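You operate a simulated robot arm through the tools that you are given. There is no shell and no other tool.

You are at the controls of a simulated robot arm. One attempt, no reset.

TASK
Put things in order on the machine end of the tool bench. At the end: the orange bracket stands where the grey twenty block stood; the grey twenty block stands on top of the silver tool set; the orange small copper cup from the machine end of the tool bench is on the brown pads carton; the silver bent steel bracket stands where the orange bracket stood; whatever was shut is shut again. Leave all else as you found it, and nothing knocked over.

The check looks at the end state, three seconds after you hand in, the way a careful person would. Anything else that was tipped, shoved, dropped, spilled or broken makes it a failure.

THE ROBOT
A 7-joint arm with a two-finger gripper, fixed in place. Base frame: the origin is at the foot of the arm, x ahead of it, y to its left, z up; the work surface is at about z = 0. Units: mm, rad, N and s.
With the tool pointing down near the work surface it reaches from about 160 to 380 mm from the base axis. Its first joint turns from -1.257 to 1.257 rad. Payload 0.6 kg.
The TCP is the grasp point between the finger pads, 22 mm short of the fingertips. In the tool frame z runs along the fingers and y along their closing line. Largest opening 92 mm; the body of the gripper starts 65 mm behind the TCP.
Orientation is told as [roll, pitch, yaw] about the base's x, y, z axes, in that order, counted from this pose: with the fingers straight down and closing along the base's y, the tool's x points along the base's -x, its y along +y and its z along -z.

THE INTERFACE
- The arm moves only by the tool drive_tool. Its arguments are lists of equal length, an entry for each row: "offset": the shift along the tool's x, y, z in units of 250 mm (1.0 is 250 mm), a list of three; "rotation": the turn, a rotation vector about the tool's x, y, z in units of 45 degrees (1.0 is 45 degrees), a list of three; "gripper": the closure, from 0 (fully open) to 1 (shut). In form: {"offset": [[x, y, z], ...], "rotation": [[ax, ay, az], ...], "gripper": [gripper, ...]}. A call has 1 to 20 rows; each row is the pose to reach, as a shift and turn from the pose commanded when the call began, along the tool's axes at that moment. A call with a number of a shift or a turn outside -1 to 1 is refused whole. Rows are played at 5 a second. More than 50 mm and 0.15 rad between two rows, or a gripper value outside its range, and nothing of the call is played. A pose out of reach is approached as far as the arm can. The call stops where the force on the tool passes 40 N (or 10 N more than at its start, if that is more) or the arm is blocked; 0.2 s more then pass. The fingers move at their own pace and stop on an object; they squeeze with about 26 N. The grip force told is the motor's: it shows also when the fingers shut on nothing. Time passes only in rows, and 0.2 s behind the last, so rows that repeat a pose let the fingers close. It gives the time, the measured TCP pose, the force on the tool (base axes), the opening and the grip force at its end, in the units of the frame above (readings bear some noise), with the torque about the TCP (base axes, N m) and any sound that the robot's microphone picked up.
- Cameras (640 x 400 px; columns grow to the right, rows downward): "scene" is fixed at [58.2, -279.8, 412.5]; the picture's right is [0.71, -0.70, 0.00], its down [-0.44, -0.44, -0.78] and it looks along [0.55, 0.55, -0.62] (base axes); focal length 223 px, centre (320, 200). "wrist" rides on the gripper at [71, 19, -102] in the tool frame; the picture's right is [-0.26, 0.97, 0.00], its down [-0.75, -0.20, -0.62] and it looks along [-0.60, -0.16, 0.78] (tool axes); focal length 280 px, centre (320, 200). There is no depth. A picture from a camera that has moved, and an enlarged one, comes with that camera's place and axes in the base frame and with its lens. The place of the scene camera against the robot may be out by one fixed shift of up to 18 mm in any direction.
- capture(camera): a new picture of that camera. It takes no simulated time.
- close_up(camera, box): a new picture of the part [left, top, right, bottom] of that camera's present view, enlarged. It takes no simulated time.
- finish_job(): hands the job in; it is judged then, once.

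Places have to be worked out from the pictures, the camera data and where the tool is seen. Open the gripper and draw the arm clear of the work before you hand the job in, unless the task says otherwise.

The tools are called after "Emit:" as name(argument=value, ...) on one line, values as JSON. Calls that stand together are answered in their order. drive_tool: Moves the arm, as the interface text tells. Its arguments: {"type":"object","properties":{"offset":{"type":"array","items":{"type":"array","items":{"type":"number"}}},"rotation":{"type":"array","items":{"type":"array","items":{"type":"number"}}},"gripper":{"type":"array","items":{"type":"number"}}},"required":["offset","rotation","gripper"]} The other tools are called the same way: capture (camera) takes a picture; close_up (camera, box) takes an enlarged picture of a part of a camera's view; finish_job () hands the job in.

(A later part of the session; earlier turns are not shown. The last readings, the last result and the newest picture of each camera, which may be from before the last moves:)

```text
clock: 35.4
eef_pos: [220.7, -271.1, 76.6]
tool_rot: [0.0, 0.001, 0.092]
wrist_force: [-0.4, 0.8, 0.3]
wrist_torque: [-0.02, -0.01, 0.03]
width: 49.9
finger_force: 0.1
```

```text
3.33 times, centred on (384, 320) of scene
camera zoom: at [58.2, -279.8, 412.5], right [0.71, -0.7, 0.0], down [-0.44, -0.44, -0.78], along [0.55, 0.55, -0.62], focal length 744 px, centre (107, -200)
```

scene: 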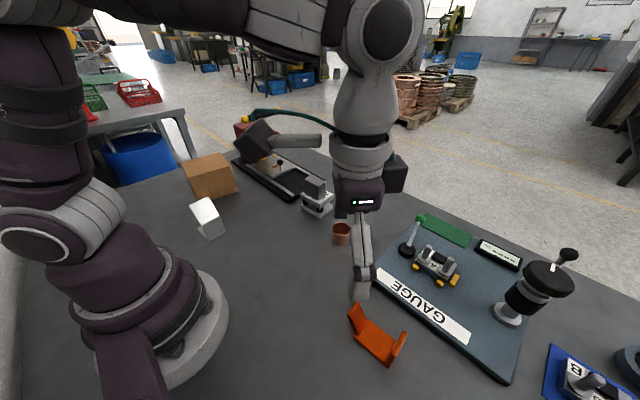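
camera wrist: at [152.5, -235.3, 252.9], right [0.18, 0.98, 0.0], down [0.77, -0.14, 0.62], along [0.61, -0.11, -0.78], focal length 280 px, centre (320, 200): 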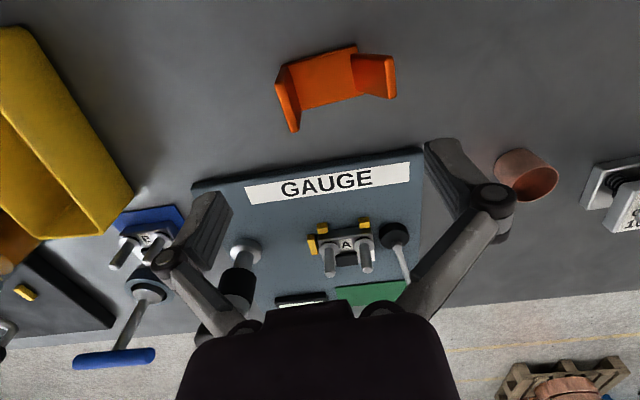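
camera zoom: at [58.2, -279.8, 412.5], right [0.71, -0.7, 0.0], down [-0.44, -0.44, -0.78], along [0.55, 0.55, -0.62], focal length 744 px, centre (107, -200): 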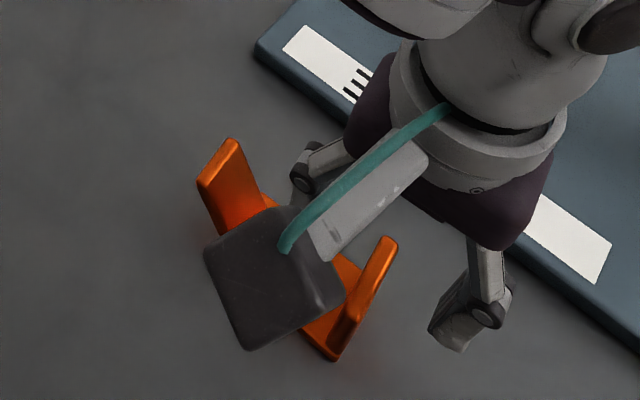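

The fingers straddle the flange evenly. I descend to TCP z≈32 and close on the flange.

Emit:
drive_tool(offset=[[0, -0.003, 0.04], [0, -0.003, 0.09], [0, -0.003, 0.14], [0, -0.003, 0.17], [0, -0.003, 0.176], [0, -0.003, 0.176], [0, -0.003, 0.176], [0, -0.003, 0.176], [0, -0.003, 0.176], [0, -0.003, 0.176], [0, -0.003, 0.176]], rotation=[[0, 0, 0], [0, 0, 0], [0, 0, 0], [0, 0, 0], [0, 0, 0], [0, 0, 0], [0, 0, 0], [0, 0, 0], [0, 0, 0], [0, 0, 0], [0, 0, 0]], gripper=[0.457, 0.457, 0.457, 0.457, 0.457, 0.6, 0.8, 1, 1, 1, 1])

Emit:
close_up(camera="wrist", box=[192, 60, 512, 260])

```text
clock: 37.8
eef_pos: [221.7, -275.3, 32.4]
tool_rot: [0.0, 0.0, 0.092]
wrist_force: [0.0, 0.4, 1.3]
wrist_torque: [-0.03, -0.01, 0.0]
width: 7.4
finger_force: 26.4
```

```text
2.00 times, centred on (352, 160) of wrist
camera zoom: at [151.2, -261.3, 133.4], right [0.17, 0.99, 0.0], down [0.77, -0.13, 0.62], along [0.62, -0.11, -0.78], focal length 561 px, centre (256, 280)
```

zoom: 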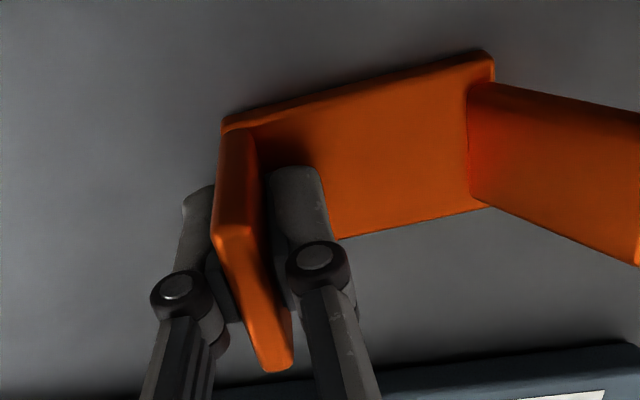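

The flange is gripped (7.4 mm, 26 N). I lift slowly and check for slip or tilt.

Emit:
drive_tool(offset=[[0, 0, -0.001], [0, 0, -0.003], [0, 0, -0.007], [0, 0, -0.012], [0, 0, -0.02], [0, 0, -0.03], [0, 0, -0.04], [0, 0, -0.048], [0, 0, -0.052], [0, 0, -0.052]], rotation=[[0, 0, 0], [0, 0, 0], [0, 0, 0], [0, 0, 0], [0, 0, 0], [0, 0, 0], [0, 0, 0], [0, 0, 0], [0, 0, 0], [0, 0, 0]], gripper=[1, 1, 1, 1, 1, 1, 1, 1, 1, 1])

Emit:
close_up(camera="wrist", box=[192, 60, 512, 260])

Emit:
close_up(camera="scene", box=[320, 260, 448, 380])

```text
clock: 40.0
eef_pos: [222.3, -275.0, 44.4]
tool_rot: [-0.001, -0.001, 0.093]
wrist_force: [-0.6, 0.0, -1.0]
wrist_torque: [-0.04, 0.0, -0.01]
width: 7.3
finger_force: 25.9
```

```text
2.00 times, centred on (352, 160) of wrist
camera zoom: at [150.5, -261.6, 147.0], right [0.17, 0.99, 0.0], down [0.77, -0.13, 0.62], along [0.62, -0.11, -0.78], focal length 561 px, centre (256, 280)
```

zoom: 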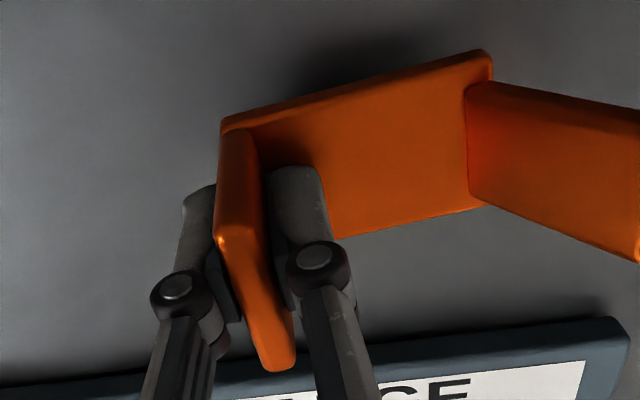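

```text
3.33 times, centred on (384, 320) of scene
camera zoom: at [58.2, -279.8, 412.5], right [0.71, -0.7, 0.0], down [-0.44, -0.44, -0.78], along [0.55, 0.55, -0.62], focal length 744 px, centre (107, -200)
```

zoom: 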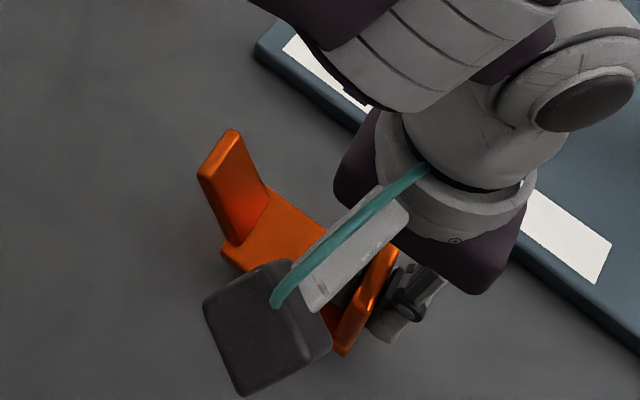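

The bracket hangs level with no slip. I lift it to about z=120 and swing the first part of the way toward the old block spot.

Emit:
drive_tool(offset=[[0, 0, -0.01], [0, 0, -0.03], [0, 0, -0.07], [0, 0, -0.12], [0, 0, -0.17], [0, 0, -0.22], [0, 0, -0.26], [0, 0, -0.285], [0, 0, -0.3], [-0.003, 0.016, -0.3], [-0.011, 0.055, -0.3], [-0.023, 0.118, -0.3], [-0.039, 0.197, -0.3], [-0.057, 0.29, -0.3], [-0.075, 0.385, -0.3], [-0.094, 0.48, -0.3], [-0.112, 0.575, -0.3], [-0.13, 0.665, -0.3], [-0.145, 0.74, -0.3], [-0.154, 0.789, -0.3]], rotation=[[0, 0, 0], [0, 0, 0], [0, 0, 0], [0, 0, 0], [0, 0, 0], [0, 0, 0], [0, 0, 0], [0, 0, 0], [0, 0, 0], [0, 0, 0], [0, 0, 0], [0, 0, 0], [0, 0, 0], [0, 0, 0], [0, 0, 0], [0, 0, 0], [0, 0, 0], [0, 0, 0], [0, 0, 0], [0, 0, 0]], gripper=[1, 1, 1, 1, 1, 1, 1, 1, 1, 1, 1, 1, 1, 1, 1, 1, 1, 1, 1, 1])

Emit:
capture(camera="wrist")

Emit:
capture(camera="scene")

```text
clock: 44.2
eef_pos: [241.6, -76.2, 120.4]
tool_rot: [-0.001, 0.001, 0.093]
wrist_force: [-1.1, -0.4, -0.6]
wrist_torque: [-0.06, -0.03, 0.0]
width: 7.4
finger_force: 25.4
```

```text
taken
camera wrist: at [171.0, -62.6, 221.4], right [0.17, 0.99, 0.0], down [0.77, -0.13, 0.63], along [0.62, -0.11, -0.78], focal length 280 px, centre (320, 200)
```

wrist: 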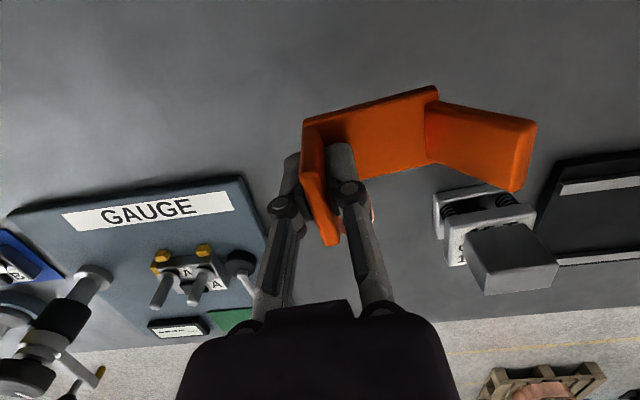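

```text
taken
```

scene: 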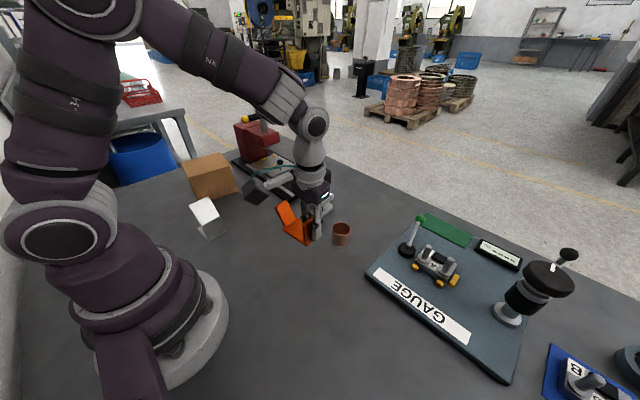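

The bracket is still held level and the block remains on the die set. I complete the swing to above the old block spot, TCP (263.4,148), so the bracket base centre lands on (261,176).

Emit:
drive_tool(offset=[[-0.0012, 0.0064, 0], [-0.0045, 0.0246, 0], [-0.0098, 0.0535, 0], [-0.0168, 0.0915, 0], [-0.0253, 0.1375, 0], [-0.035, 0.1901, 0], [-0.0456, 0.2479, 0], [-0.057, 0.3098, 0], [-0.0689, 0.3742, 0], [-0.081, 0.44, 0], [-0.0931, 0.5058, 0], [-0.105, 0.5702, 0], [-0.1164, 0.6321, 0], [-0.127, 0.6899, 0], [-0.1367, 0.7425, 0], [-0.1452, 0.7885, 0], [-0.1522, 0.8265, 0], [-0.1575, 0.8554, 0], [-0.1608, 0.8736, 0], [-0.162, 0.88, 0]], rotation=[[0, 0, 0], [0, 0, 0], [0, 0, 0], [0, 0, 0], [0, 0, 0], [0, 0, 0], [0, 0, 0], [0, 0, 0], [0, 0, 0], [0, 0, 0], [0, 0, 0], [0, 0, 0], [0, 0, 0], [0, 0, 0], [0, 0, 0], [0, 0, 0], [0, 0, 0], [0, 0, 0], [0, 0, 0], [0, 0, 0]], gripper=[1, 1, 1, 1, 1, 1, 1, 1, 1, 1, 1, 1, 1, 1, 1, 1, 1, 1, 1, 1])

Emit:
capture(camera="wrist")

Emit:
capture(camera="scene")

```text
clock: 48.4
eef_pos: [261.2, 147.2, 119.1]
tool_rot: [-0.001, -0.001, 0.093]
wrist_force: [-0.4, -0.6, -1.1]
wrist_torque: [-0.02, 0.03, 0.0]
width: 7.5
finger_force: 25.9
```

```text
taken
camera wrist: at [190.8, 160.4, 221.5], right [0.17, 0.99, 0.0], down [0.77, -0.13, 0.63], along [0.62, -0.11, -0.78], focal length 280 px, centre (320, 200)
```

wrist: 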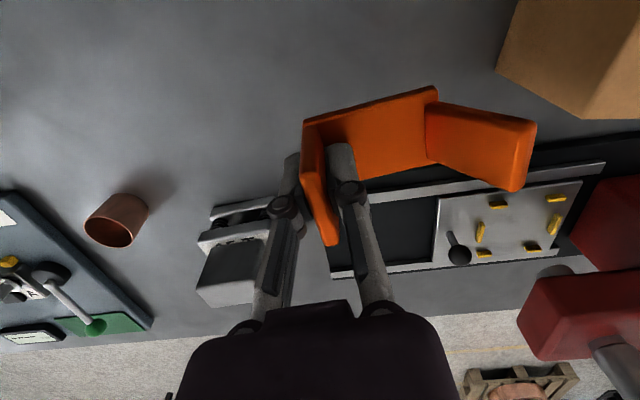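

```text
taken
```

scene: 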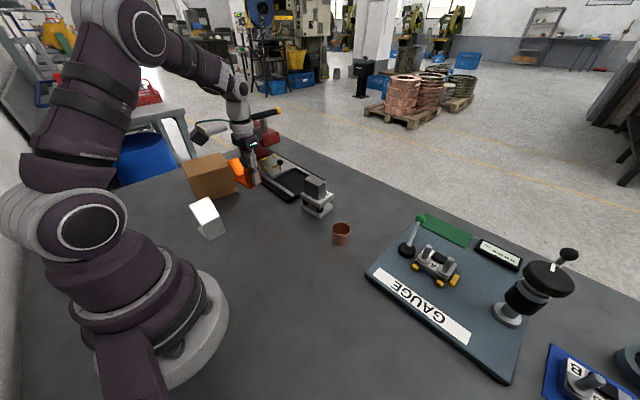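

Aligned at TCP (263.2,148.1,119.5). I lower smoothly to about 1.5 mm above contact.

Emit:
drive_tool(offset=[[0, 0, 0.004], [0, 0, 0.015], [0, 0, 0.032], [0, 0, 0.054], [0, 0, 0.08], [0, 0, 0.109], [0, 0, 0.141], [0, 0, 0.173], [0, 0, 0.205], [0, 0, 0.237], [0, 0, 0.266], [0, 0, 0.292], [0, 0, 0.314], [0, 0, 0.331], [0, 0, 0.342], [0, 0, 0.346]], rotation=[[0, 0, 0], [0, 0, 0], [0, 0, 0], [0, 0, 0], [0, 0, 0], [0, 0, 0], [0, 0, 0], [0, 0, 0], [0, 0, 0], [0, 0, 0], [0, 0, 0], [0, 0, 0], [0, 0, 0], [0, 0, 0], [0, 0, 0], [0, 0, 0]], gripper=[1, 1, 1, 1, 1, 1, 1, 1, 1, 1, 1, 1, 1, 1, 1, 1])

Emit:
close_up(camera="wrist", box=[192, 40, 512, 240])

Emit:
close_up(camera="scene", box=[170, 130, 330, 240])

```text
clock: 51.8
eef_pos: [262.4, 149.0, 34.4]
tool_rot: [0.0, -0.001, 0.094]
wrist_force: [-0.7, -0.9, -1.2]
wrist_torque: [-0.04, 0.02, 0.01]
width: 7.4
finger_force: 25.9
```

```text
2.00 times, centred on (352, 140) of wrist
camera zoom: at [190.6, 161.4, 135.2], right [0.17, 0.99, 0.0], down [0.77, -0.13, 0.63], along [0.62, -0.11, -0.78], focal length 561 px, centre (256, 320)
```

zoom: 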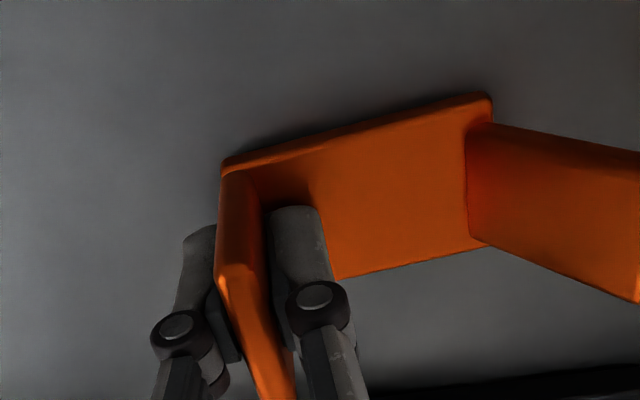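

```text
3.64 times, centred on (250, 185) of scene
camera zoom: at [58.2, -279.8, 412.5], right [0.71, -0.7, 0.0], down [-0.44, -0.44, -0.78], along [0.55, 0.55, -0.62], focal length 812 px, centre (574, 254)
```

zoom: 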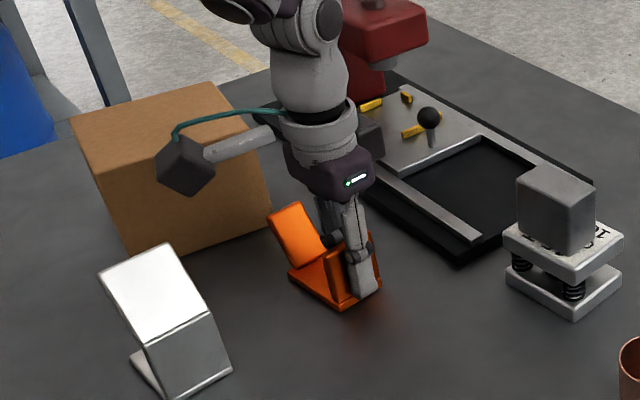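

Now about 1.5 mm above contact. I step down in half-millimetres and watch the force.

Emit:
drive_tool(offset=[[0, 0, 0.002], [0, 0, 0.004], [0, 0, 0.006], [0, 0, 0.006]], rotation=[[0, 0, 0], [0, 0, 0], [0, 0, 0], [0, 0, 0]], gripper=[1, 1, 1, 1])

```text
clock: 52.8
eef_pos: [260.4, 149.1, 32.1]
tool_rot: [-0.001, -0.001, 0.095]
wrist_force: [-0.3, -0.5, -0.6]
wrist_torque: [-0.01, 0.01, -0.02]
width: 7.2
finger_force: 26.1
```

No clear contact yet; another 0.6 mm.

Emit:
drive_tool(offset=[[0, 0, 0.001], [0, 0, 0.0025], [0, 0, 0.0025]], rotation=[[0, 0, 0], [0, 0, 0], [0, 0, 0]], gripper=[1, 1, 1])

```text
clock: 53.6
eef_pos: [262.3, 148.3, 31.9]
tool_rot: [0.0, -0.002, 0.094]
wrist_force: [-2.8, -2.4, 20.2]
wrist_torque: [-0.06, 0.17, 0.02]
width: 7.2
finger_force: 26.3
```

Contact is firm (20 N). I ease up 0.3 mm and open to about 45 mm inside the U.

Emit:
drive_tool(offset=[[0, 0, -0.001], [0, 0, -0.001], [0, 0, -0.001], [0, 0, -0.001], [0, 0, -0.001], [0, 0, -0.001], [0, 0, -0.001]], rotation=[[0, 0, 0], [0, 0, 0], [0, 0, 0], [0, 0, 0], [0, 0, 0], [0, 0, 0], [0, 0, 0]], gripper=[1, 0.9, 0.8, 0.7, 0.5, 0.5, 0.5])

Emit:
close_up(camera="wrist", box=[192, 40, 512, 240])

```text
clock: 55.2
eef_pos: [261.1, 148.9, 31.9]
tool_rot: [-0.001, 0.0, 0.094]
wrist_force: [0.1, 0.0, -0.5]
wrist_torque: [0.01, 0.0, -0.01]
width: 45.7
finger_force: 0.1
```

```text
2.00 times, centred on (352, 140) of wrist
camera zoom: at [190.2, 160.9, 133.2], right [0.17, 0.99, 0.0], down [0.77, -0.13, 0.62], along [0.62, -0.11, -0.78], focal length 561 px, centre (256, 320)
```

zoom: 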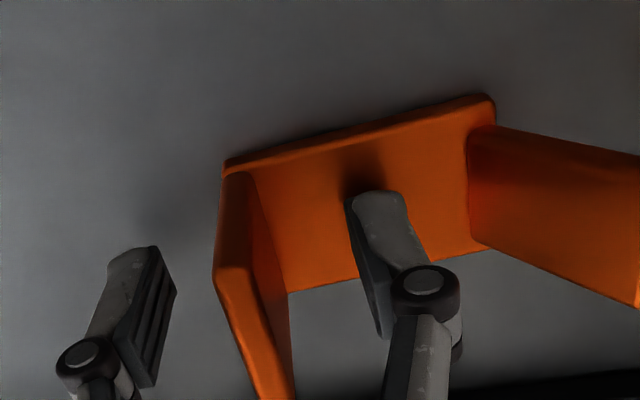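

The orange bracket stands on the block's old spot, fingers clear. I rise straight up and then move over the silver bracket at (141,169), z≈150.

Emit:
drive_tool(offset=[[0, 0, -0.02], [0, 0, -0.07], [0, 0, -0.14], [0, 0, -0.24], [0, 0, -0.36], [0, 0, -0.476], [0.08, 0.02, -0.476], [0.18, 0.045, -0.476], [0.28, 0.07, -0.476], [0.38, 0.1, -0.476], [0.478, 0.125, -0.476]], rotation=[[0, 0, 0], [0, 0, 0], [0, 0, 0], [0, 0, 0], [0, 0, 0], [0, 0, 0], [0, 0, 0.02], [0, 0, 0.04], [0, 0, 0.06], [0, 0, 0.08], [0, 0, 0.081]], gripper=[0.5, 0.5, 0.5, 0.5, 0.3, 0, 0, 0, 0, 0, 0])

Emit:
capture(camera="wrist")

Emit:
capture(camera="scene")

```text
clock: 57.6
eef_pos: [140.2, 167.6, 150.4]
tool_rot: [0.0, 0.0, 0.029]
wrist_force: [0.4, -0.2, -0.3]
wrist_torque: [0.02, 0.03, -0.03]
width: 91.9
finger_force: 0.1
```

```text
taken
camera wrist: at [69.7, 185.3, 252.0], right [0.23, 0.97, 0.0], down [0.76, -0.18, 0.63], along [0.61, -0.15, -0.78], focal length 280 px, centre (320, 200)
```

wrist: 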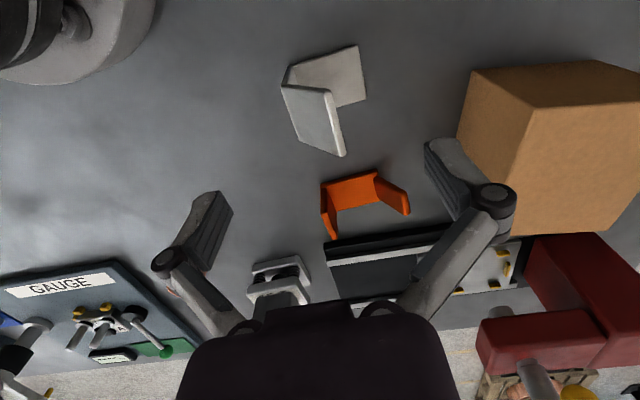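

```text
taken
```

scene: 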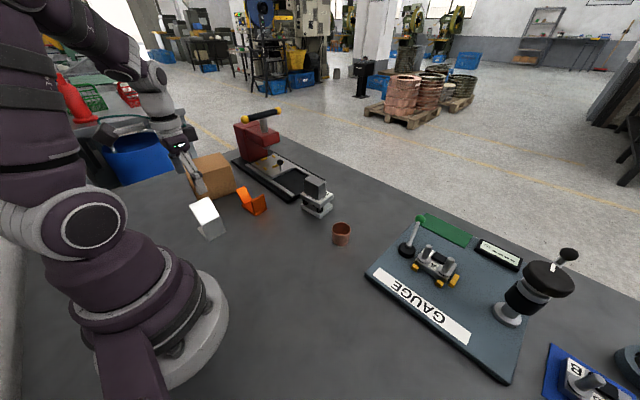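

The silver bracket looks more like a bent V/L than a C. I zoom in from both cameras.

Emit:
close_up(camera="wrist", box=[240, 20, 416, 180])

Emit:
close_up(camera="scene", box=[176, 150, 336, 250])

Emit:
close_up(camera="scene", box=[180, 186, 244, 250])

```text
2.50 times, centred on (328, 100) of wrist
camera zoom: at [69.7, 185.3, 252.0], right [0.23, 0.97, 0.0], down [0.76, -0.18, 0.63], along [0.61, -0.15, -0.78], focal length 701 px, centre (300, 450)
```

zoom: 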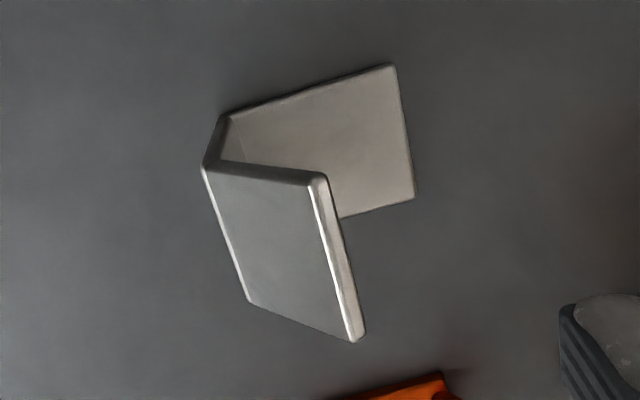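

```text
4.00 times, centred on (256, 200) of scene
camera zoom: at [58.2, -279.8, 412.5], right [0.71, -0.7, 0.0], down [-0.44, -0.44, -0.78], along [0.55, 0.55, -0.62], focal length 893 px, centre (576, 200)
```

zoom: 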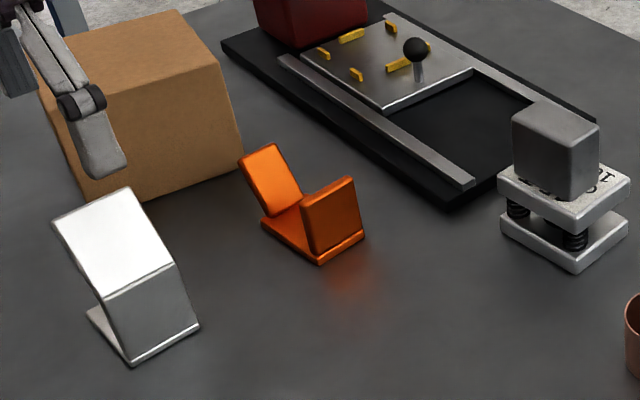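

```text
6.25 times, centred on (212, 218) of scene
camera zoom: at [58.2, -279.8, 412.5], right [0.71, -0.7, 0.0], down [-0.44, -0.44, -0.78], along [0.55, 0.55, -0.62], focal length 1395 px, centre (995, 88)
```

zoom: 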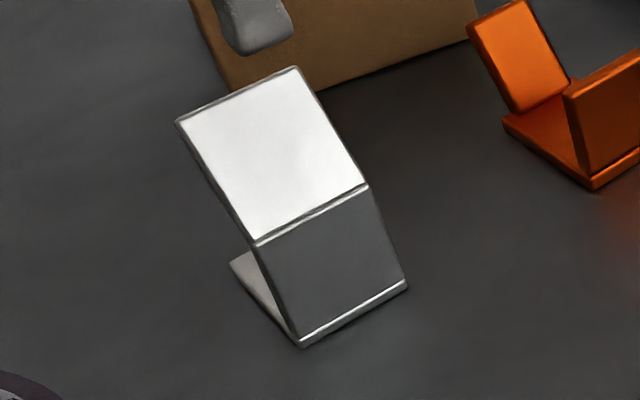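

The bracket has a base plate (x 119–160, y 146–205), a vertical web at y≈146 up to z≈55, and a plate sloping back up to y≈180, z≈93. I will grip it across its 42 mm width (closing along x) around the bend, so I turn the wrist to yaw ≈ 90° in two calls while staying at z=150.

Emit:
drive_tool(offset=[[0, 0, 0], [0, 0, 0], [0, 0, 0], [0, 0, 0], [0, 0, 0], [0, 0, 0]], rotation=[[0, 0, -0.167], [0, 0, -0.333], [0, 0, -0.5], [0, 0, -0.667], [0, 0, -0.833], [0, 0, -1.0]], gripper=[0, 0, 0, 0, 0, 0])

Emit:
drive_tool(offset=[[0, 0, 0], [0, 0, 0], [0, 0, 0], [0, 0, 0], [0, 0, 0], [0, 0, 0]], rotation=[[0, 0, -0.167], [0, 0, -0.333], [0, 0, -0.5], [0, 0, -0.667], [0, 0, -0.833], [0, 0, -0.986]], gripper=[0, 0, 0, 0, 0, 0])

Emit:
capture(camera="wrist")

```text
clock: 59.0
eef_pos: [139.2, 167.8, 151.5]
tool_rot: [-0.002, -0.001, 0.817]
wrist_force: [0.2, -0.2, 0.0]
wrist_torque: [0.0, -0.02, 0.03]
width: 91.9
finger_force: 0.1
```

```text
clock: 60.4
eef_pos: [139.5, 168.6, 150.8]
tool_rot: [-0.002, 0.001, 1.593]
wrist_force: [0.5, 0.3, 0.2]
wrist_torque: [0.02, -0.03, -0.01]
width: 91.9
finger_force: 0.0
```

```text
taken
camera wrist: at [123.3, 97.2, 252.3], right [-0.97, 0.24, 0.0], down [0.19, 0.76, 0.62], along [0.15, 0.61, -0.78], focal length 280 px, centre (320, 200)
```

wrist: 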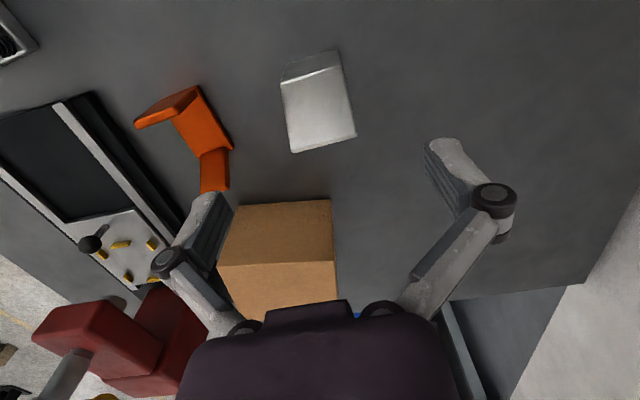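

The geometry agrees with my estimate: x 121–161.5, bend at (y≈146, z≈55), free edge at (y≈178, z≈93). I shift to y=153 and descend to z≈52 with the fingers outside both sides, then narrow to about 56 mm.

Emit:
drive_tool(offset=[[0.02, 0, 0], [0.045, 0, 0], [0.0624, 0, 0.02], [0.0624, 0, 0.08], [0.0624, 0, 0.16], [0.0624, 0, 0.24], [0.0624, 0, 0.31], [0.0624, 0, 0.36], [0.0624, 0, 0.393], [0.0624, 0, 0.393], [0.0624, 0, 0.393], [0.0624, 0, 0.393]], rotation=[[0, 0, -0.01], [0, 0, -0.013], [0, 0, -0.013], [0, 0, -0.013], [0, 0, -0.013], [0, 0, -0.013], [0, 0, -0.013], [0, 0, -0.013], [0, 0, -0.013], [0, 0, -0.013], [0, 0, -0.013], [0, 0, -0.013]], gripper=[0, 0, 0, 0, 0, 0, 0, 0, 0, 0.2, 0.39, 0.39])

Emit:
capture(camera="wrist")

Emit:
close_up(camera="scene", box=[170, 150, 298, 250])

```text
clock: 63.0
eef_pos: [139.1, 151.8, 53.3]
tool_rot: [0.002, 0.001, 1.598]
wrist_force: [0.3, 0.3, 0.2]
wrist_torque: [0.01, -0.01, -0.02]
width: 56.1
finger_force: 0.0
```

```text
taken
camera wrist: at [123.3, 80.8, 154.4], right [-0.97, 0.23, 0.0], down [0.18, 0.76, 0.63], along [0.15, 0.61, -0.78], focal length 280 px, centre (320, 200)
```

wrist: 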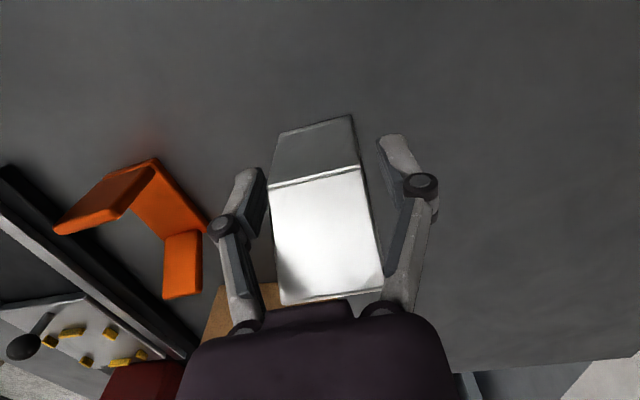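

```text
4.00 times, centred on (234, 200) of scene
camera zoom: at [58.2, -279.8, 412.5], right [0.71, -0.7, 0.0], down [-0.44, -0.44, -0.78], along [0.55, 0.55, -0.62], focal length 893 px, centre (664, 200)
```

zoom: 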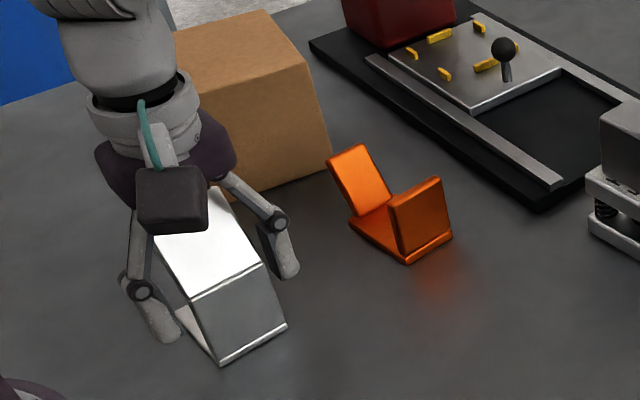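

The fingers straddle the bracket at the bend, nothing touching. I close the grip.

Emit:
drive_tool(offset=[[0, -0.004, 0], [0, -0.004, 0], [0, -0.004, 0], [0, -0.004, 0], [0, -0.004, 0], [0, -0.004, 0], [0, -0.004, 0]], rotation=[[0, 0, 0], [0, 0, 0], [0, 0, 0], [0, 0, 0], [0, 0, 0], [0, 0, 0], [0, 0, 0]], gripper=[0.42, 0.47, 0.52, 0.6, 1, 1, 1])

Emit:
capture(camera="wrist")

```text
clock: 64.6
eef_pos: [140.9, 153.3, 53.1]
tool_rot: [0.0, -0.001, 1.598]
wrist_force: [0.4, -0.9, 7.6]
wrist_torque: [-0.03, 0.01, 0.01]
width: 43.8
finger_force: 26.3
```

```text
taken
camera wrist: at [124.4, 81.2, 154.1], right [-0.97, 0.23, 0.0], down [0.18, 0.76, 0.63], along [0.15, 0.61, -0.78], focal length 280 px, centre (320, 200)
```

wrist: 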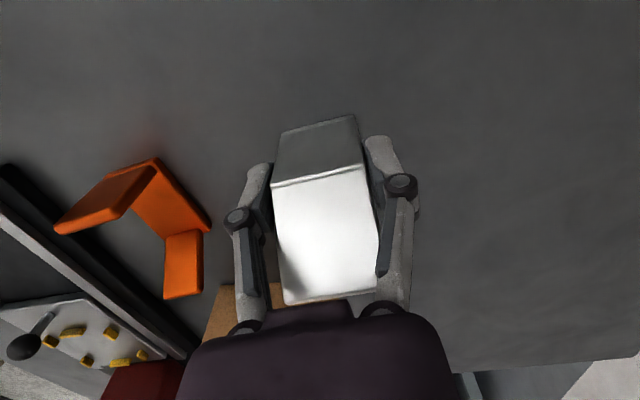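

Gripped at 43.8 mm. I lift gently and check for slip or pivoting.

Emit:
drive_tool(offset=[[0, 0, -0.001], [0, 0, -0.003], [0, 0, -0.006], [0, 0, -0.01], [0, 0, -0.016], [0, 0, -0.024], [0, 0, -0.034], [0, 0, -0.044], [0, 0, -0.052], [0, 0, -0.056], [0, 0, -0.056]], rotation=[[0, 0, 0], [0, 0, 0], [0, 0, 0], [0, 0, 0], [0, 0, 0], [0, 0, 0], [0, 0, 0], [0, 0, 0], [0, 0, 0], [0, 0, 0], [0, 0, 0]], gripper=[1, 1, 1, 1, 1, 1, 1, 1, 1, 1, 1])

Emit:
capture(camera="wrist")

Emit:
close_up(camera="scene", box=[170, 150, 298, 250])

```text
clock: 67.0
eef_pos: [141.4, 152.8, 66.5]
tool_rot: [-0.001, 0.0, 1.6]
wrist_force: [-0.2, -0.4, -1.6]
wrist_torque: [-0.01, 0.0, 0.03]
width: 43.6
finger_force: 25.8
```

```text
taken
camera wrist: at [125.1, 81.7, 167.8], right [-0.97, 0.23, 0.0], down [0.18, 0.76, 0.63], along [0.15, 0.61, -0.78], focal length 280 px, centre (320, 200)
```

wrist: 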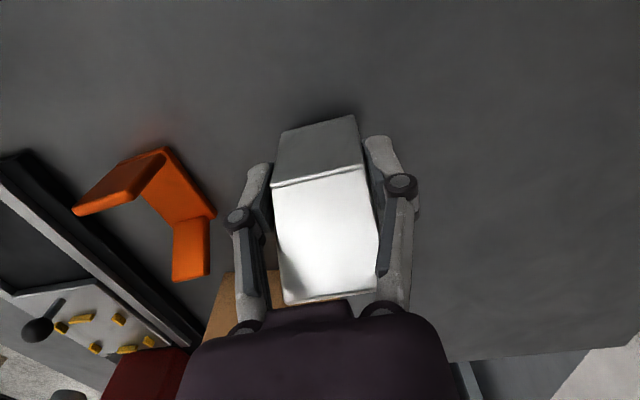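

```text
4.00 times, centred on (234, 200) of scene
camera zoom: at [58.2, -279.8, 412.5], right [0.71, -0.7, 0.0], down [-0.44, -0.44, -0.78], along [0.55, 0.55, -0.62], focal length 893 px, centre (664, 200)
```

zoom: 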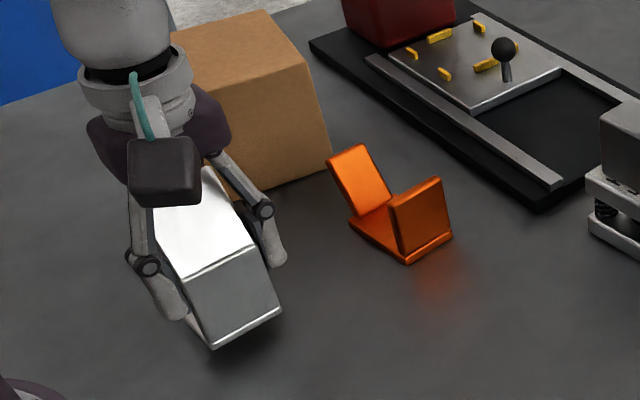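

The bracket hangs level, no slip. I lift it to about z=141 and start the swing right, turning the wrist along with the arm.

Emit:
drive_tool(offset=[[0, 0, -0.01], [0, 0, -0.03], [0, 0, -0.07], [0, 0, -0.12], [0, 0, -0.17], [0, 0, -0.22], [0, 0, -0.26], [0, 0, -0.285], [0, 0, -0.3], [0.0076, -0.0064, -0.3], [0.03, -0.0257, -0.3], [0.065, -0.0546, -0.3], [0.107, -0.09, -0.3], [0.153, -0.128, -0.3], [0.199, -0.167, -0.3], [0.244, -0.205, -0.3], [0.29, -0.244, -0.3], [0.332, -0.279, -0.3], [0.363, -0.305, -0.3], [0.382, -0.321, -0.3]], rotation=[[0, 0, 0], [0, 0, 0], [0, 0, 0], [0, 0, 0], [0, 0, 0], [0, 0, 0], [0, 0, 0], [0, 0, 0], [0, 0, 0], [0, 0, 0.01], [0, 0, 0.04], [0, 0, 0.085], [0, 0, 0.14], [0, 0, 0.2], [0, 0, 0.26], [0, 0, 0.32], [0, 0, 0.38], [0, 0, 0.435], [0, 0, 0.475], [0, 0, 0.5]], gripper=[1, 1, 1, 1, 1, 1, 1, 1, 1, 1, 1, 1, 1, 1, 1, 1, 1, 1, 1, 1])

Emit:
capture(camera="wrist")

```text
clock: 71.2
eef_pos: [225.5, 58.4, 140.5]
tool_rot: [0.001, 0.001, 1.207]
wrist_force: [0.5, -0.9, -2.7]
wrist_torque: [-0.01, -0.03, 0.0]
width: 43.4
finger_force: 26.0
```

```text
taken
camera wrist: at [182.7, -0.5, 242.8], right [-0.81, 0.59, 0.0], down [0.46, 0.63, 0.63], along [0.37, 0.51, -0.78], focal length 280 px, centre (320, 200)
```

wrist: 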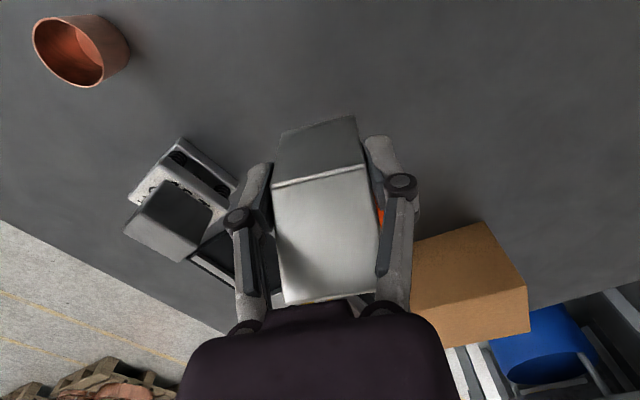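

The bracket is steady in the grip. I continue the swing to about (225,-100), turning to yaw ≈ 0.6.

Emit:
drive_tool(offset=[[0.0067, -0.0025, 0], [0.0256, -0.0096, 0], [0.0549, -0.0207, 0], [0.093, -0.035, 0], [0.1377, -0.0518, 0], [0.1883, -0.0709, 0], [0.2426, -0.0913, 0], [0.2975, -0.112, 0], [0.3524, -0.1327, 0], [0.4067, -0.1531, 0], [0.4573, -0.1722, 0], [0.5021, -0.189, 0], [0.5401, -0.2033, 0], [0.5694, -0.2144, 0], [0.5883, -0.2215, 0], [0.595, -0.224, 0]], rotation=[[0, 0, 0.0087], [0, 0, 0.0332], [0, 0, 0.0713], [0, 0, 0.1208], [0, 0, 0.1789], [0, 0, 0.2446], [0, 0, 0.3152], [0, 0, 0.3865], [0, 0, 0.4578], [0, 0, 0.5284], [0, 0, 0.5941], [0, 0, 0.6523], [0, 0, 0.7017], [0, 0, 0.7398], [0, 0, 0.7643], [0, 0, 0.773]], gripper=[1, 1, 1, 1, 1, 1, 1, 1, 1, 1, 1, 1, 1, 1, 1, 1])

Emit:
capture(camera="wrist")

```text
clock: 74.6
eef_pos: [222.9, -100.4, 142.1]
tool_rot: [0.0, 0.0, 0.598]
wrist_force: [-0.4, 0.6, -2.3]
wrist_torque: [0.01, 0.0, 0.0]
width: 43.6
finger_force: 26.0
```

```text
taken
camera wrist: at [155.4, -123.1, 242.8], right [-0.33, 0.94, 0.0], down [0.74, 0.26, 0.63], along [0.59, 0.2, -0.78], focal length 280 px, centre (320, 200)
```

wrist: 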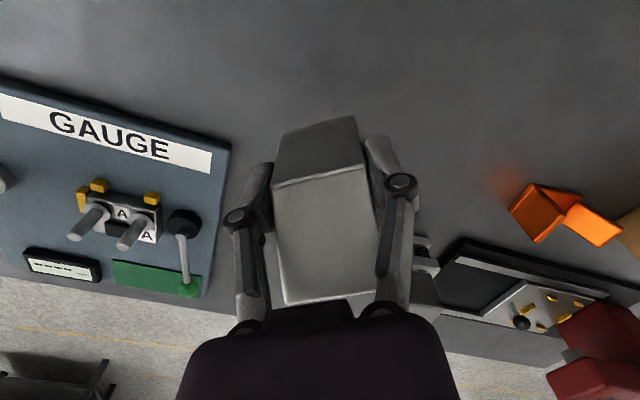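

The bracket remains steady. I make the final swing to above the orange bracket's old place, TCP (199,-244), yaw ≈ 0.06.

Emit:
drive_tool(offset=[[0.0046, -0.0047, 0], [0.0177, -0.0181, 0], [0.038, -0.039, 0], [0.0644, -0.066, 0], [0.0953, -0.0977, 0], [0.1304, -0.1335, 0], [0.168, -0.172, 0], [0.206, -0.211, 0], [0.244, -0.25, 0], [0.2816, -0.2885, 0], [0.3167, -0.3243, 0], [0.3476, -0.3561, 0], [0.374, -0.383, 0], [0.3943, -0.4039, 0], [0.4074, -0.4173, 0], [0.412, -0.422, 0]], rotation=[[0, 0, 0.0077], [0, 0, 0.0296], [0, 0, 0.0635], [0, 0, 0.1075], [0, 0, 0.1591], [0, 0, 0.2175], [0, 0, 0.2803], [0, 0, 0.3438], [0, 0, 0.4072], [0, 0, 0.47], [0, 0, 0.5284], [0, 0, 0.5801], [0, 0, 0.624], [0, 0, 0.6579], [0, 0, 0.6798], [0, 0, 0.6875]], gripper=[1, 1, 1, 1, 1, 1, 1, 1, 1, 1, 1, 1, 1, 1, 1, 1])

Emit:
capture(camera="wrist")

Emit:
capture(camera="scene")

```text
clock: 78.0
eef_pos: [197.2, -244.6, 141.2]
tool_rot: [0.0, 0.0, 0.059]
wrist_force: [-0.9, 0.2, -3.0]
wrist_torque: [0.02, 0.02, -0.03]
width: 43.4
finger_force: 25.7
```

```text
taken
camera wrist: at [126.7, -229.1, 242.4], right [0.2, 0.98, 0.0], down [0.76, -0.16, 0.63], along [0.61, -0.13, -0.78], focal length 280 px, centre (320, 200)
```

wrist: 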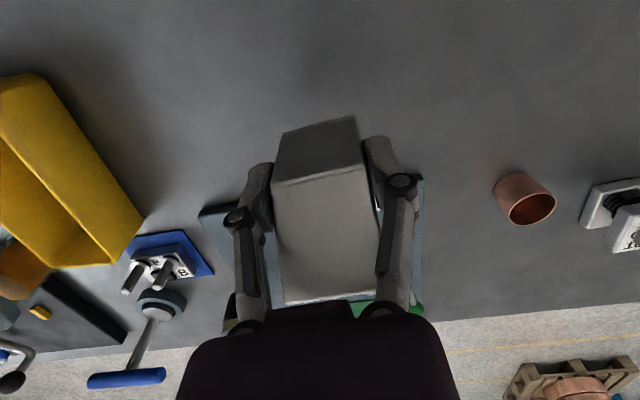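

```text
taken
```

scene: 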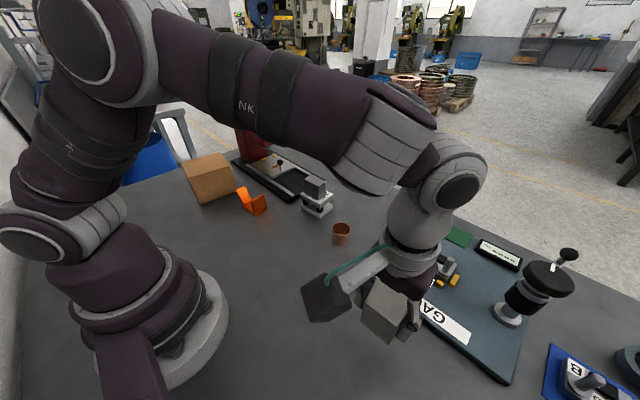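

TCP is at (198.7,-243.8,140.4), with the bracket's base centre over (221,-243). I lower smoothly to just above contact.

Emit:
drive_tool(offset=[[0, 0, 0.004], [0, 0, 0.015], [0, 0, 0.032], [0, 0, 0.054], [0, 0, 0.08], [0, 0, 0.109], [0, 0, 0.141], [0, 0, 0.173], [0, 0, 0.205], [0, 0, 0.237], [0, 0, 0.266], [0, 0, 0.292], [0, 0, 0.314], [0, 0, 0.331], [0, 0, 0.342], [0, 0, 0.345]], rotation=[[0, 0, 0], [0, 0, 0], [0, 0, 0], [0, 0, 0], [0, 0, 0], [0, 0, 0], [0, 0, 0], [0, 0, 0], [0, 0, 0], [0, 0, 0], [0, 0, 0], [0, 0, 0], [0, 0, 0], [0, 0, 0], [0, 0, 0], [0, 0, 0]], gripper=[1, 1, 1, 1, 1, 1, 1, 1, 1, 1, 1, 1, 1, 1, 1, 1])

Emit:
capture(camera="wrist")

Emit:
close_up(camera="scene", box=[320, 260, 448, 380])

```text
clock: 81.4
eef_pos: [197.9, -245.3, 55.5]
tool_rot: [-0.001, 0.001, 0.062]
wrist_force: [0.4, 0.2, -1.6]
wrist_torque: [0.0, 0.06, 0.01]
width: 43.8
finger_force: 25.7
```

```text
taken
camera wrist: at [127.1, -229.8, 156.9], right [0.2, 0.98, 0.0], down [0.76, -0.16, 0.63], along [0.61, -0.13, -0.78], focal length 280 px, centre (320, 200)
```

wrist: 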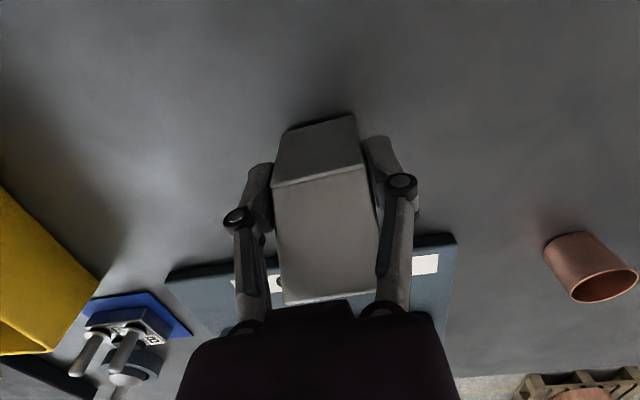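

```text
3.33 times, centred on (384, 320) of scene
camera zoom: at [58.2, -279.8, 412.5], right [0.71, -0.7, 0.0], down [-0.44, -0.44, -0.78], along [0.55, 0.55, -0.62], focal length 744 px, centre (107, -200)
```

zoom: 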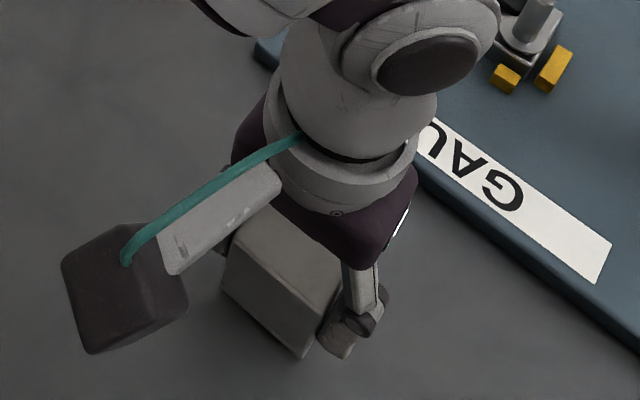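

Camera height says about 2.8 mm to go. I step down 2 mm and check.

Emit:
drive_tool(offset=[[0, 0, 0.002], [0, 0, 0.005], [0, 0, 0.008], [0, 0, 0.008]], rotation=[[0, 0, 0], [0, 0, 0], [0, 0, 0], [0, 0, 0]], gripper=[1, 1, 1, 1])

```text
clock: 82.4
eef_pos: [197.9, -243.7, 53.2]
tool_rot: [-0.001, -0.001, 0.061]
wrist_force: [-0.3, 0.2, -1.2]
wrist_torque: [-0.02, -0.02, 0.01]
width: 43.4
finger_force: 25.8
```

Still hanging; another 0.8 mm.

Emit:
drive_tool(offset=[[0, 0, 0.0015], [0, 0, 0.0032], [0, 0, 0.0032]], rotation=[[0, 0, 0], [0, 0, 0], [0, 0, 0]], gripper=[1, 1, 1])

```text
clock: 83.2
eef_pos: [198.4, -245.0, 52.1]
tool_rot: [-0.002, 0.0, 0.059]
wrist_force: [-4.5, -1.9, 18.8]
wrist_torque: [-0.07, 0.12, 0.0]
width: 43.7
finger_force: 25.7
```

Contact at 18.8 N. I ease up 0.3 mm and open slowly to about 62 mm.

Emit:
drive_tool(offset=[[0, 0, -0.001], [0, 0, -0.001], [0, 0, -0.001], [0, 0, -0.001], [0, 0, -0.001], [0, 0, -0.001], [0, 0, -0.001]], rotation=[[0, 0, 0], [0, 0, 0], [0, 0, 0], [0, 0, 0], [0, 0, 0], [0, 0, 0], [0, 0, 0]], gripper=[1, 0.5, 0.45, 0.4, 0.33, 0.33, 0.33])

Emit:
capture(camera="wrist")

Emit:
close_up(camera="scene", box=[320, 260, 448, 380])

```text
clock: 84.8
eef_pos: [197.4, -242.9, 52.3]
tool_rot: [0.001, 0.0, 0.059]
wrist_force: [-0.1, -0.3, 0.6]
wrist_torque: [-0.01, -0.01, 0.06]
width: 61.6
finger_force: 0.1
```

```text
taken
camera wrist: at [127.2, -228.7, 154.0], right [0.2, 0.98, 0.0], down [0.76, -0.16, 0.63], along [0.61, -0.13, -0.78], focal length 280 px, centre (320, 200)
```

wrist: 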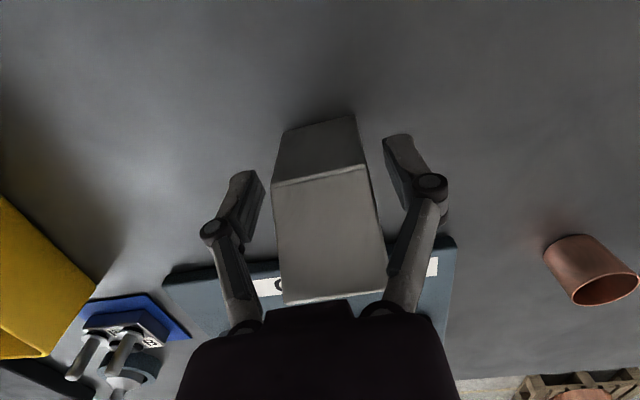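

```text
3.33 times, centred on (384, 320) of scene
camera zoom: at [58.2, -279.8, 412.5], right [0.71, -0.7, 0.0], down [-0.44, -0.44, -0.78], along [0.55, 0.55, -0.62], focal length 744 px, centre (107, -200)
```

zoom: 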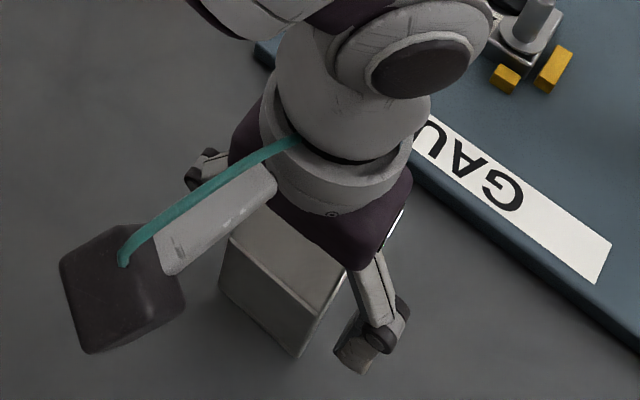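

The silver bracket stands free. I go straight up, then over toward the copper cup for a look.

Emit:
drive_tool(offset=[[0, 0, -0.02], [0, 0, -0.07], [0, 0, -0.14], [0, 0, -0.24], [0, 0, -0.36], [0, 0, -0.472], [-0.04, 0.09, -0.472], [-0.1, 0.22, -0.472], [-0.17, 0.36, -0.472], [-0.23, 0.5, -0.472], [-0.29, 0.62, -0.472], [-0.328, 0.714, -0.472]], rotation=[[0, 0, 0], [0, 0, 0], [0, 0, 0], [0, 0, 0], [0, 0, 0], [0, 0, 0], [0, 0, 0], [0, 0, 0], [0, 0, 0], [0, 0, 0], [0, 0, 0], [0, 0, 0]], gripper=[0.33, 0.33, 0.33, 0.33, 0.33, 0.33, 0, 0, 0, 0, 0, 0])

Emit:
capture(camera="wrist")

Emit:
capture(camera="scene")

```text
clock: 87.4
eef_pos: [271.1, -61.1, 170.7]
tool_rot: [-0.001, 0.001, 0.06]
wrist_force: [0.1, -0.2, 0.0]
wrist_torque: [0.0, 0.03, 0.03]
width: 91.9
finger_force: 0.1
```

```text
taken
camera wrist: at [199.7, -45.5, 272.5], right [0.21, 0.98, 0.0], down [0.76, -0.16, 0.62], along [0.61, -0.13, -0.78], focal length 280 px, centre (320, 200)
```

wrist: 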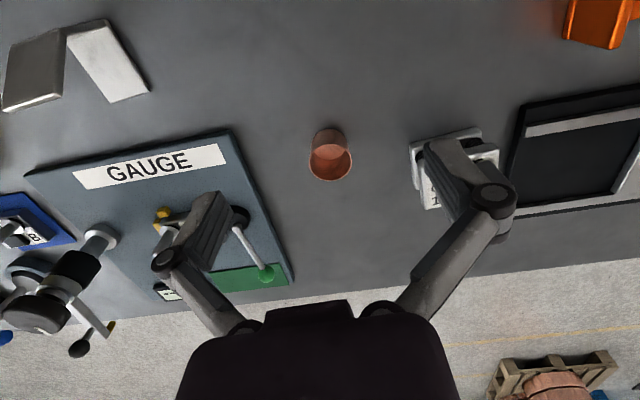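

```text
taken
```

scene: 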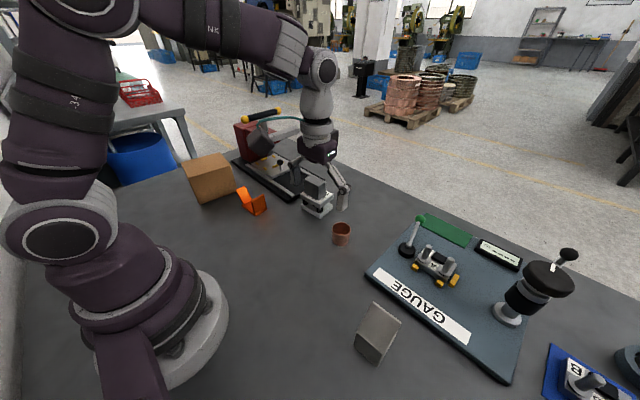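

All placed things look right so far. I zoom on the cup and on the silver bracket.

Emit:
close_up(camera="wrist", box=[250, 90, 410, 190])

Emit:
close_up(camera="scene", box=[320, 270, 448, 380])

Emit:
close_up(camera="scene", box=[150, 100, 300, 220])

```text
4.00 times, centred on (330, 140) of wrist
camera zoom: at [199.7, -45.5, 272.5], right [0.21, 0.98, 0.0], down [0.76, -0.16, 0.62], along [0.61, -0.13, -0.78], focal length 1122 px, centre (280, 440)
```

zoom: 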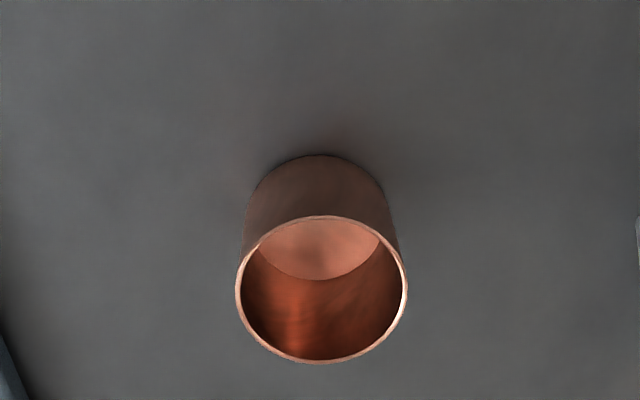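

```text
3.64 times, centred on (384, 325) of scene
camera zoom: at [58.2, -279.8, 412.5], right [0.71, -0.7, 0.0], down [-0.44, -0.44, -0.78], along [0.55, 0.55, -0.62], focal length 812 px, centre (87, -254)
```

zoom: 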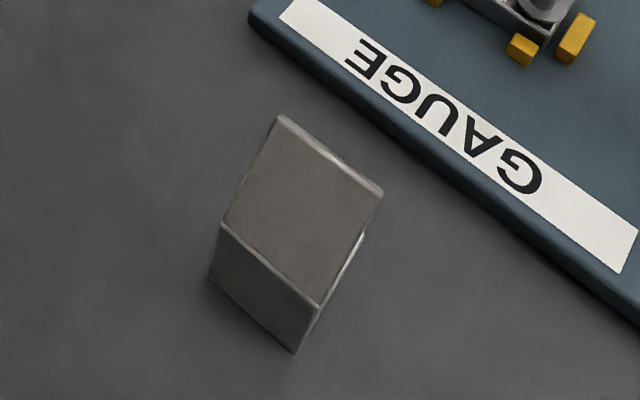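

```text
3.33 times, centred on (225, 160) of scene
camera zoom: at [58.2, -279.8, 412.5], right [0.71, -0.7, 0.0], down [-0.44, -0.44, -0.78], along [0.55, 0.55, -0.62], focal length 744 px, centre (637, 333)
```

zoom: 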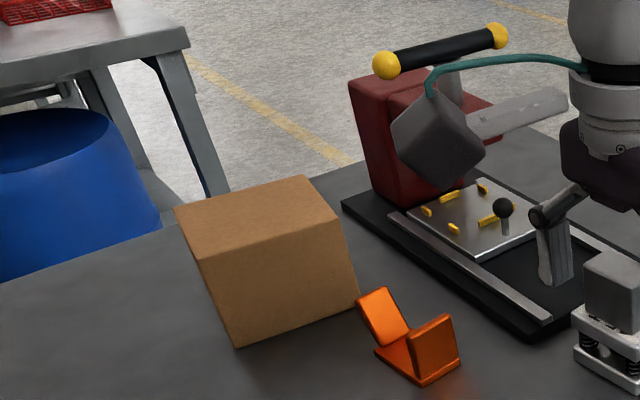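

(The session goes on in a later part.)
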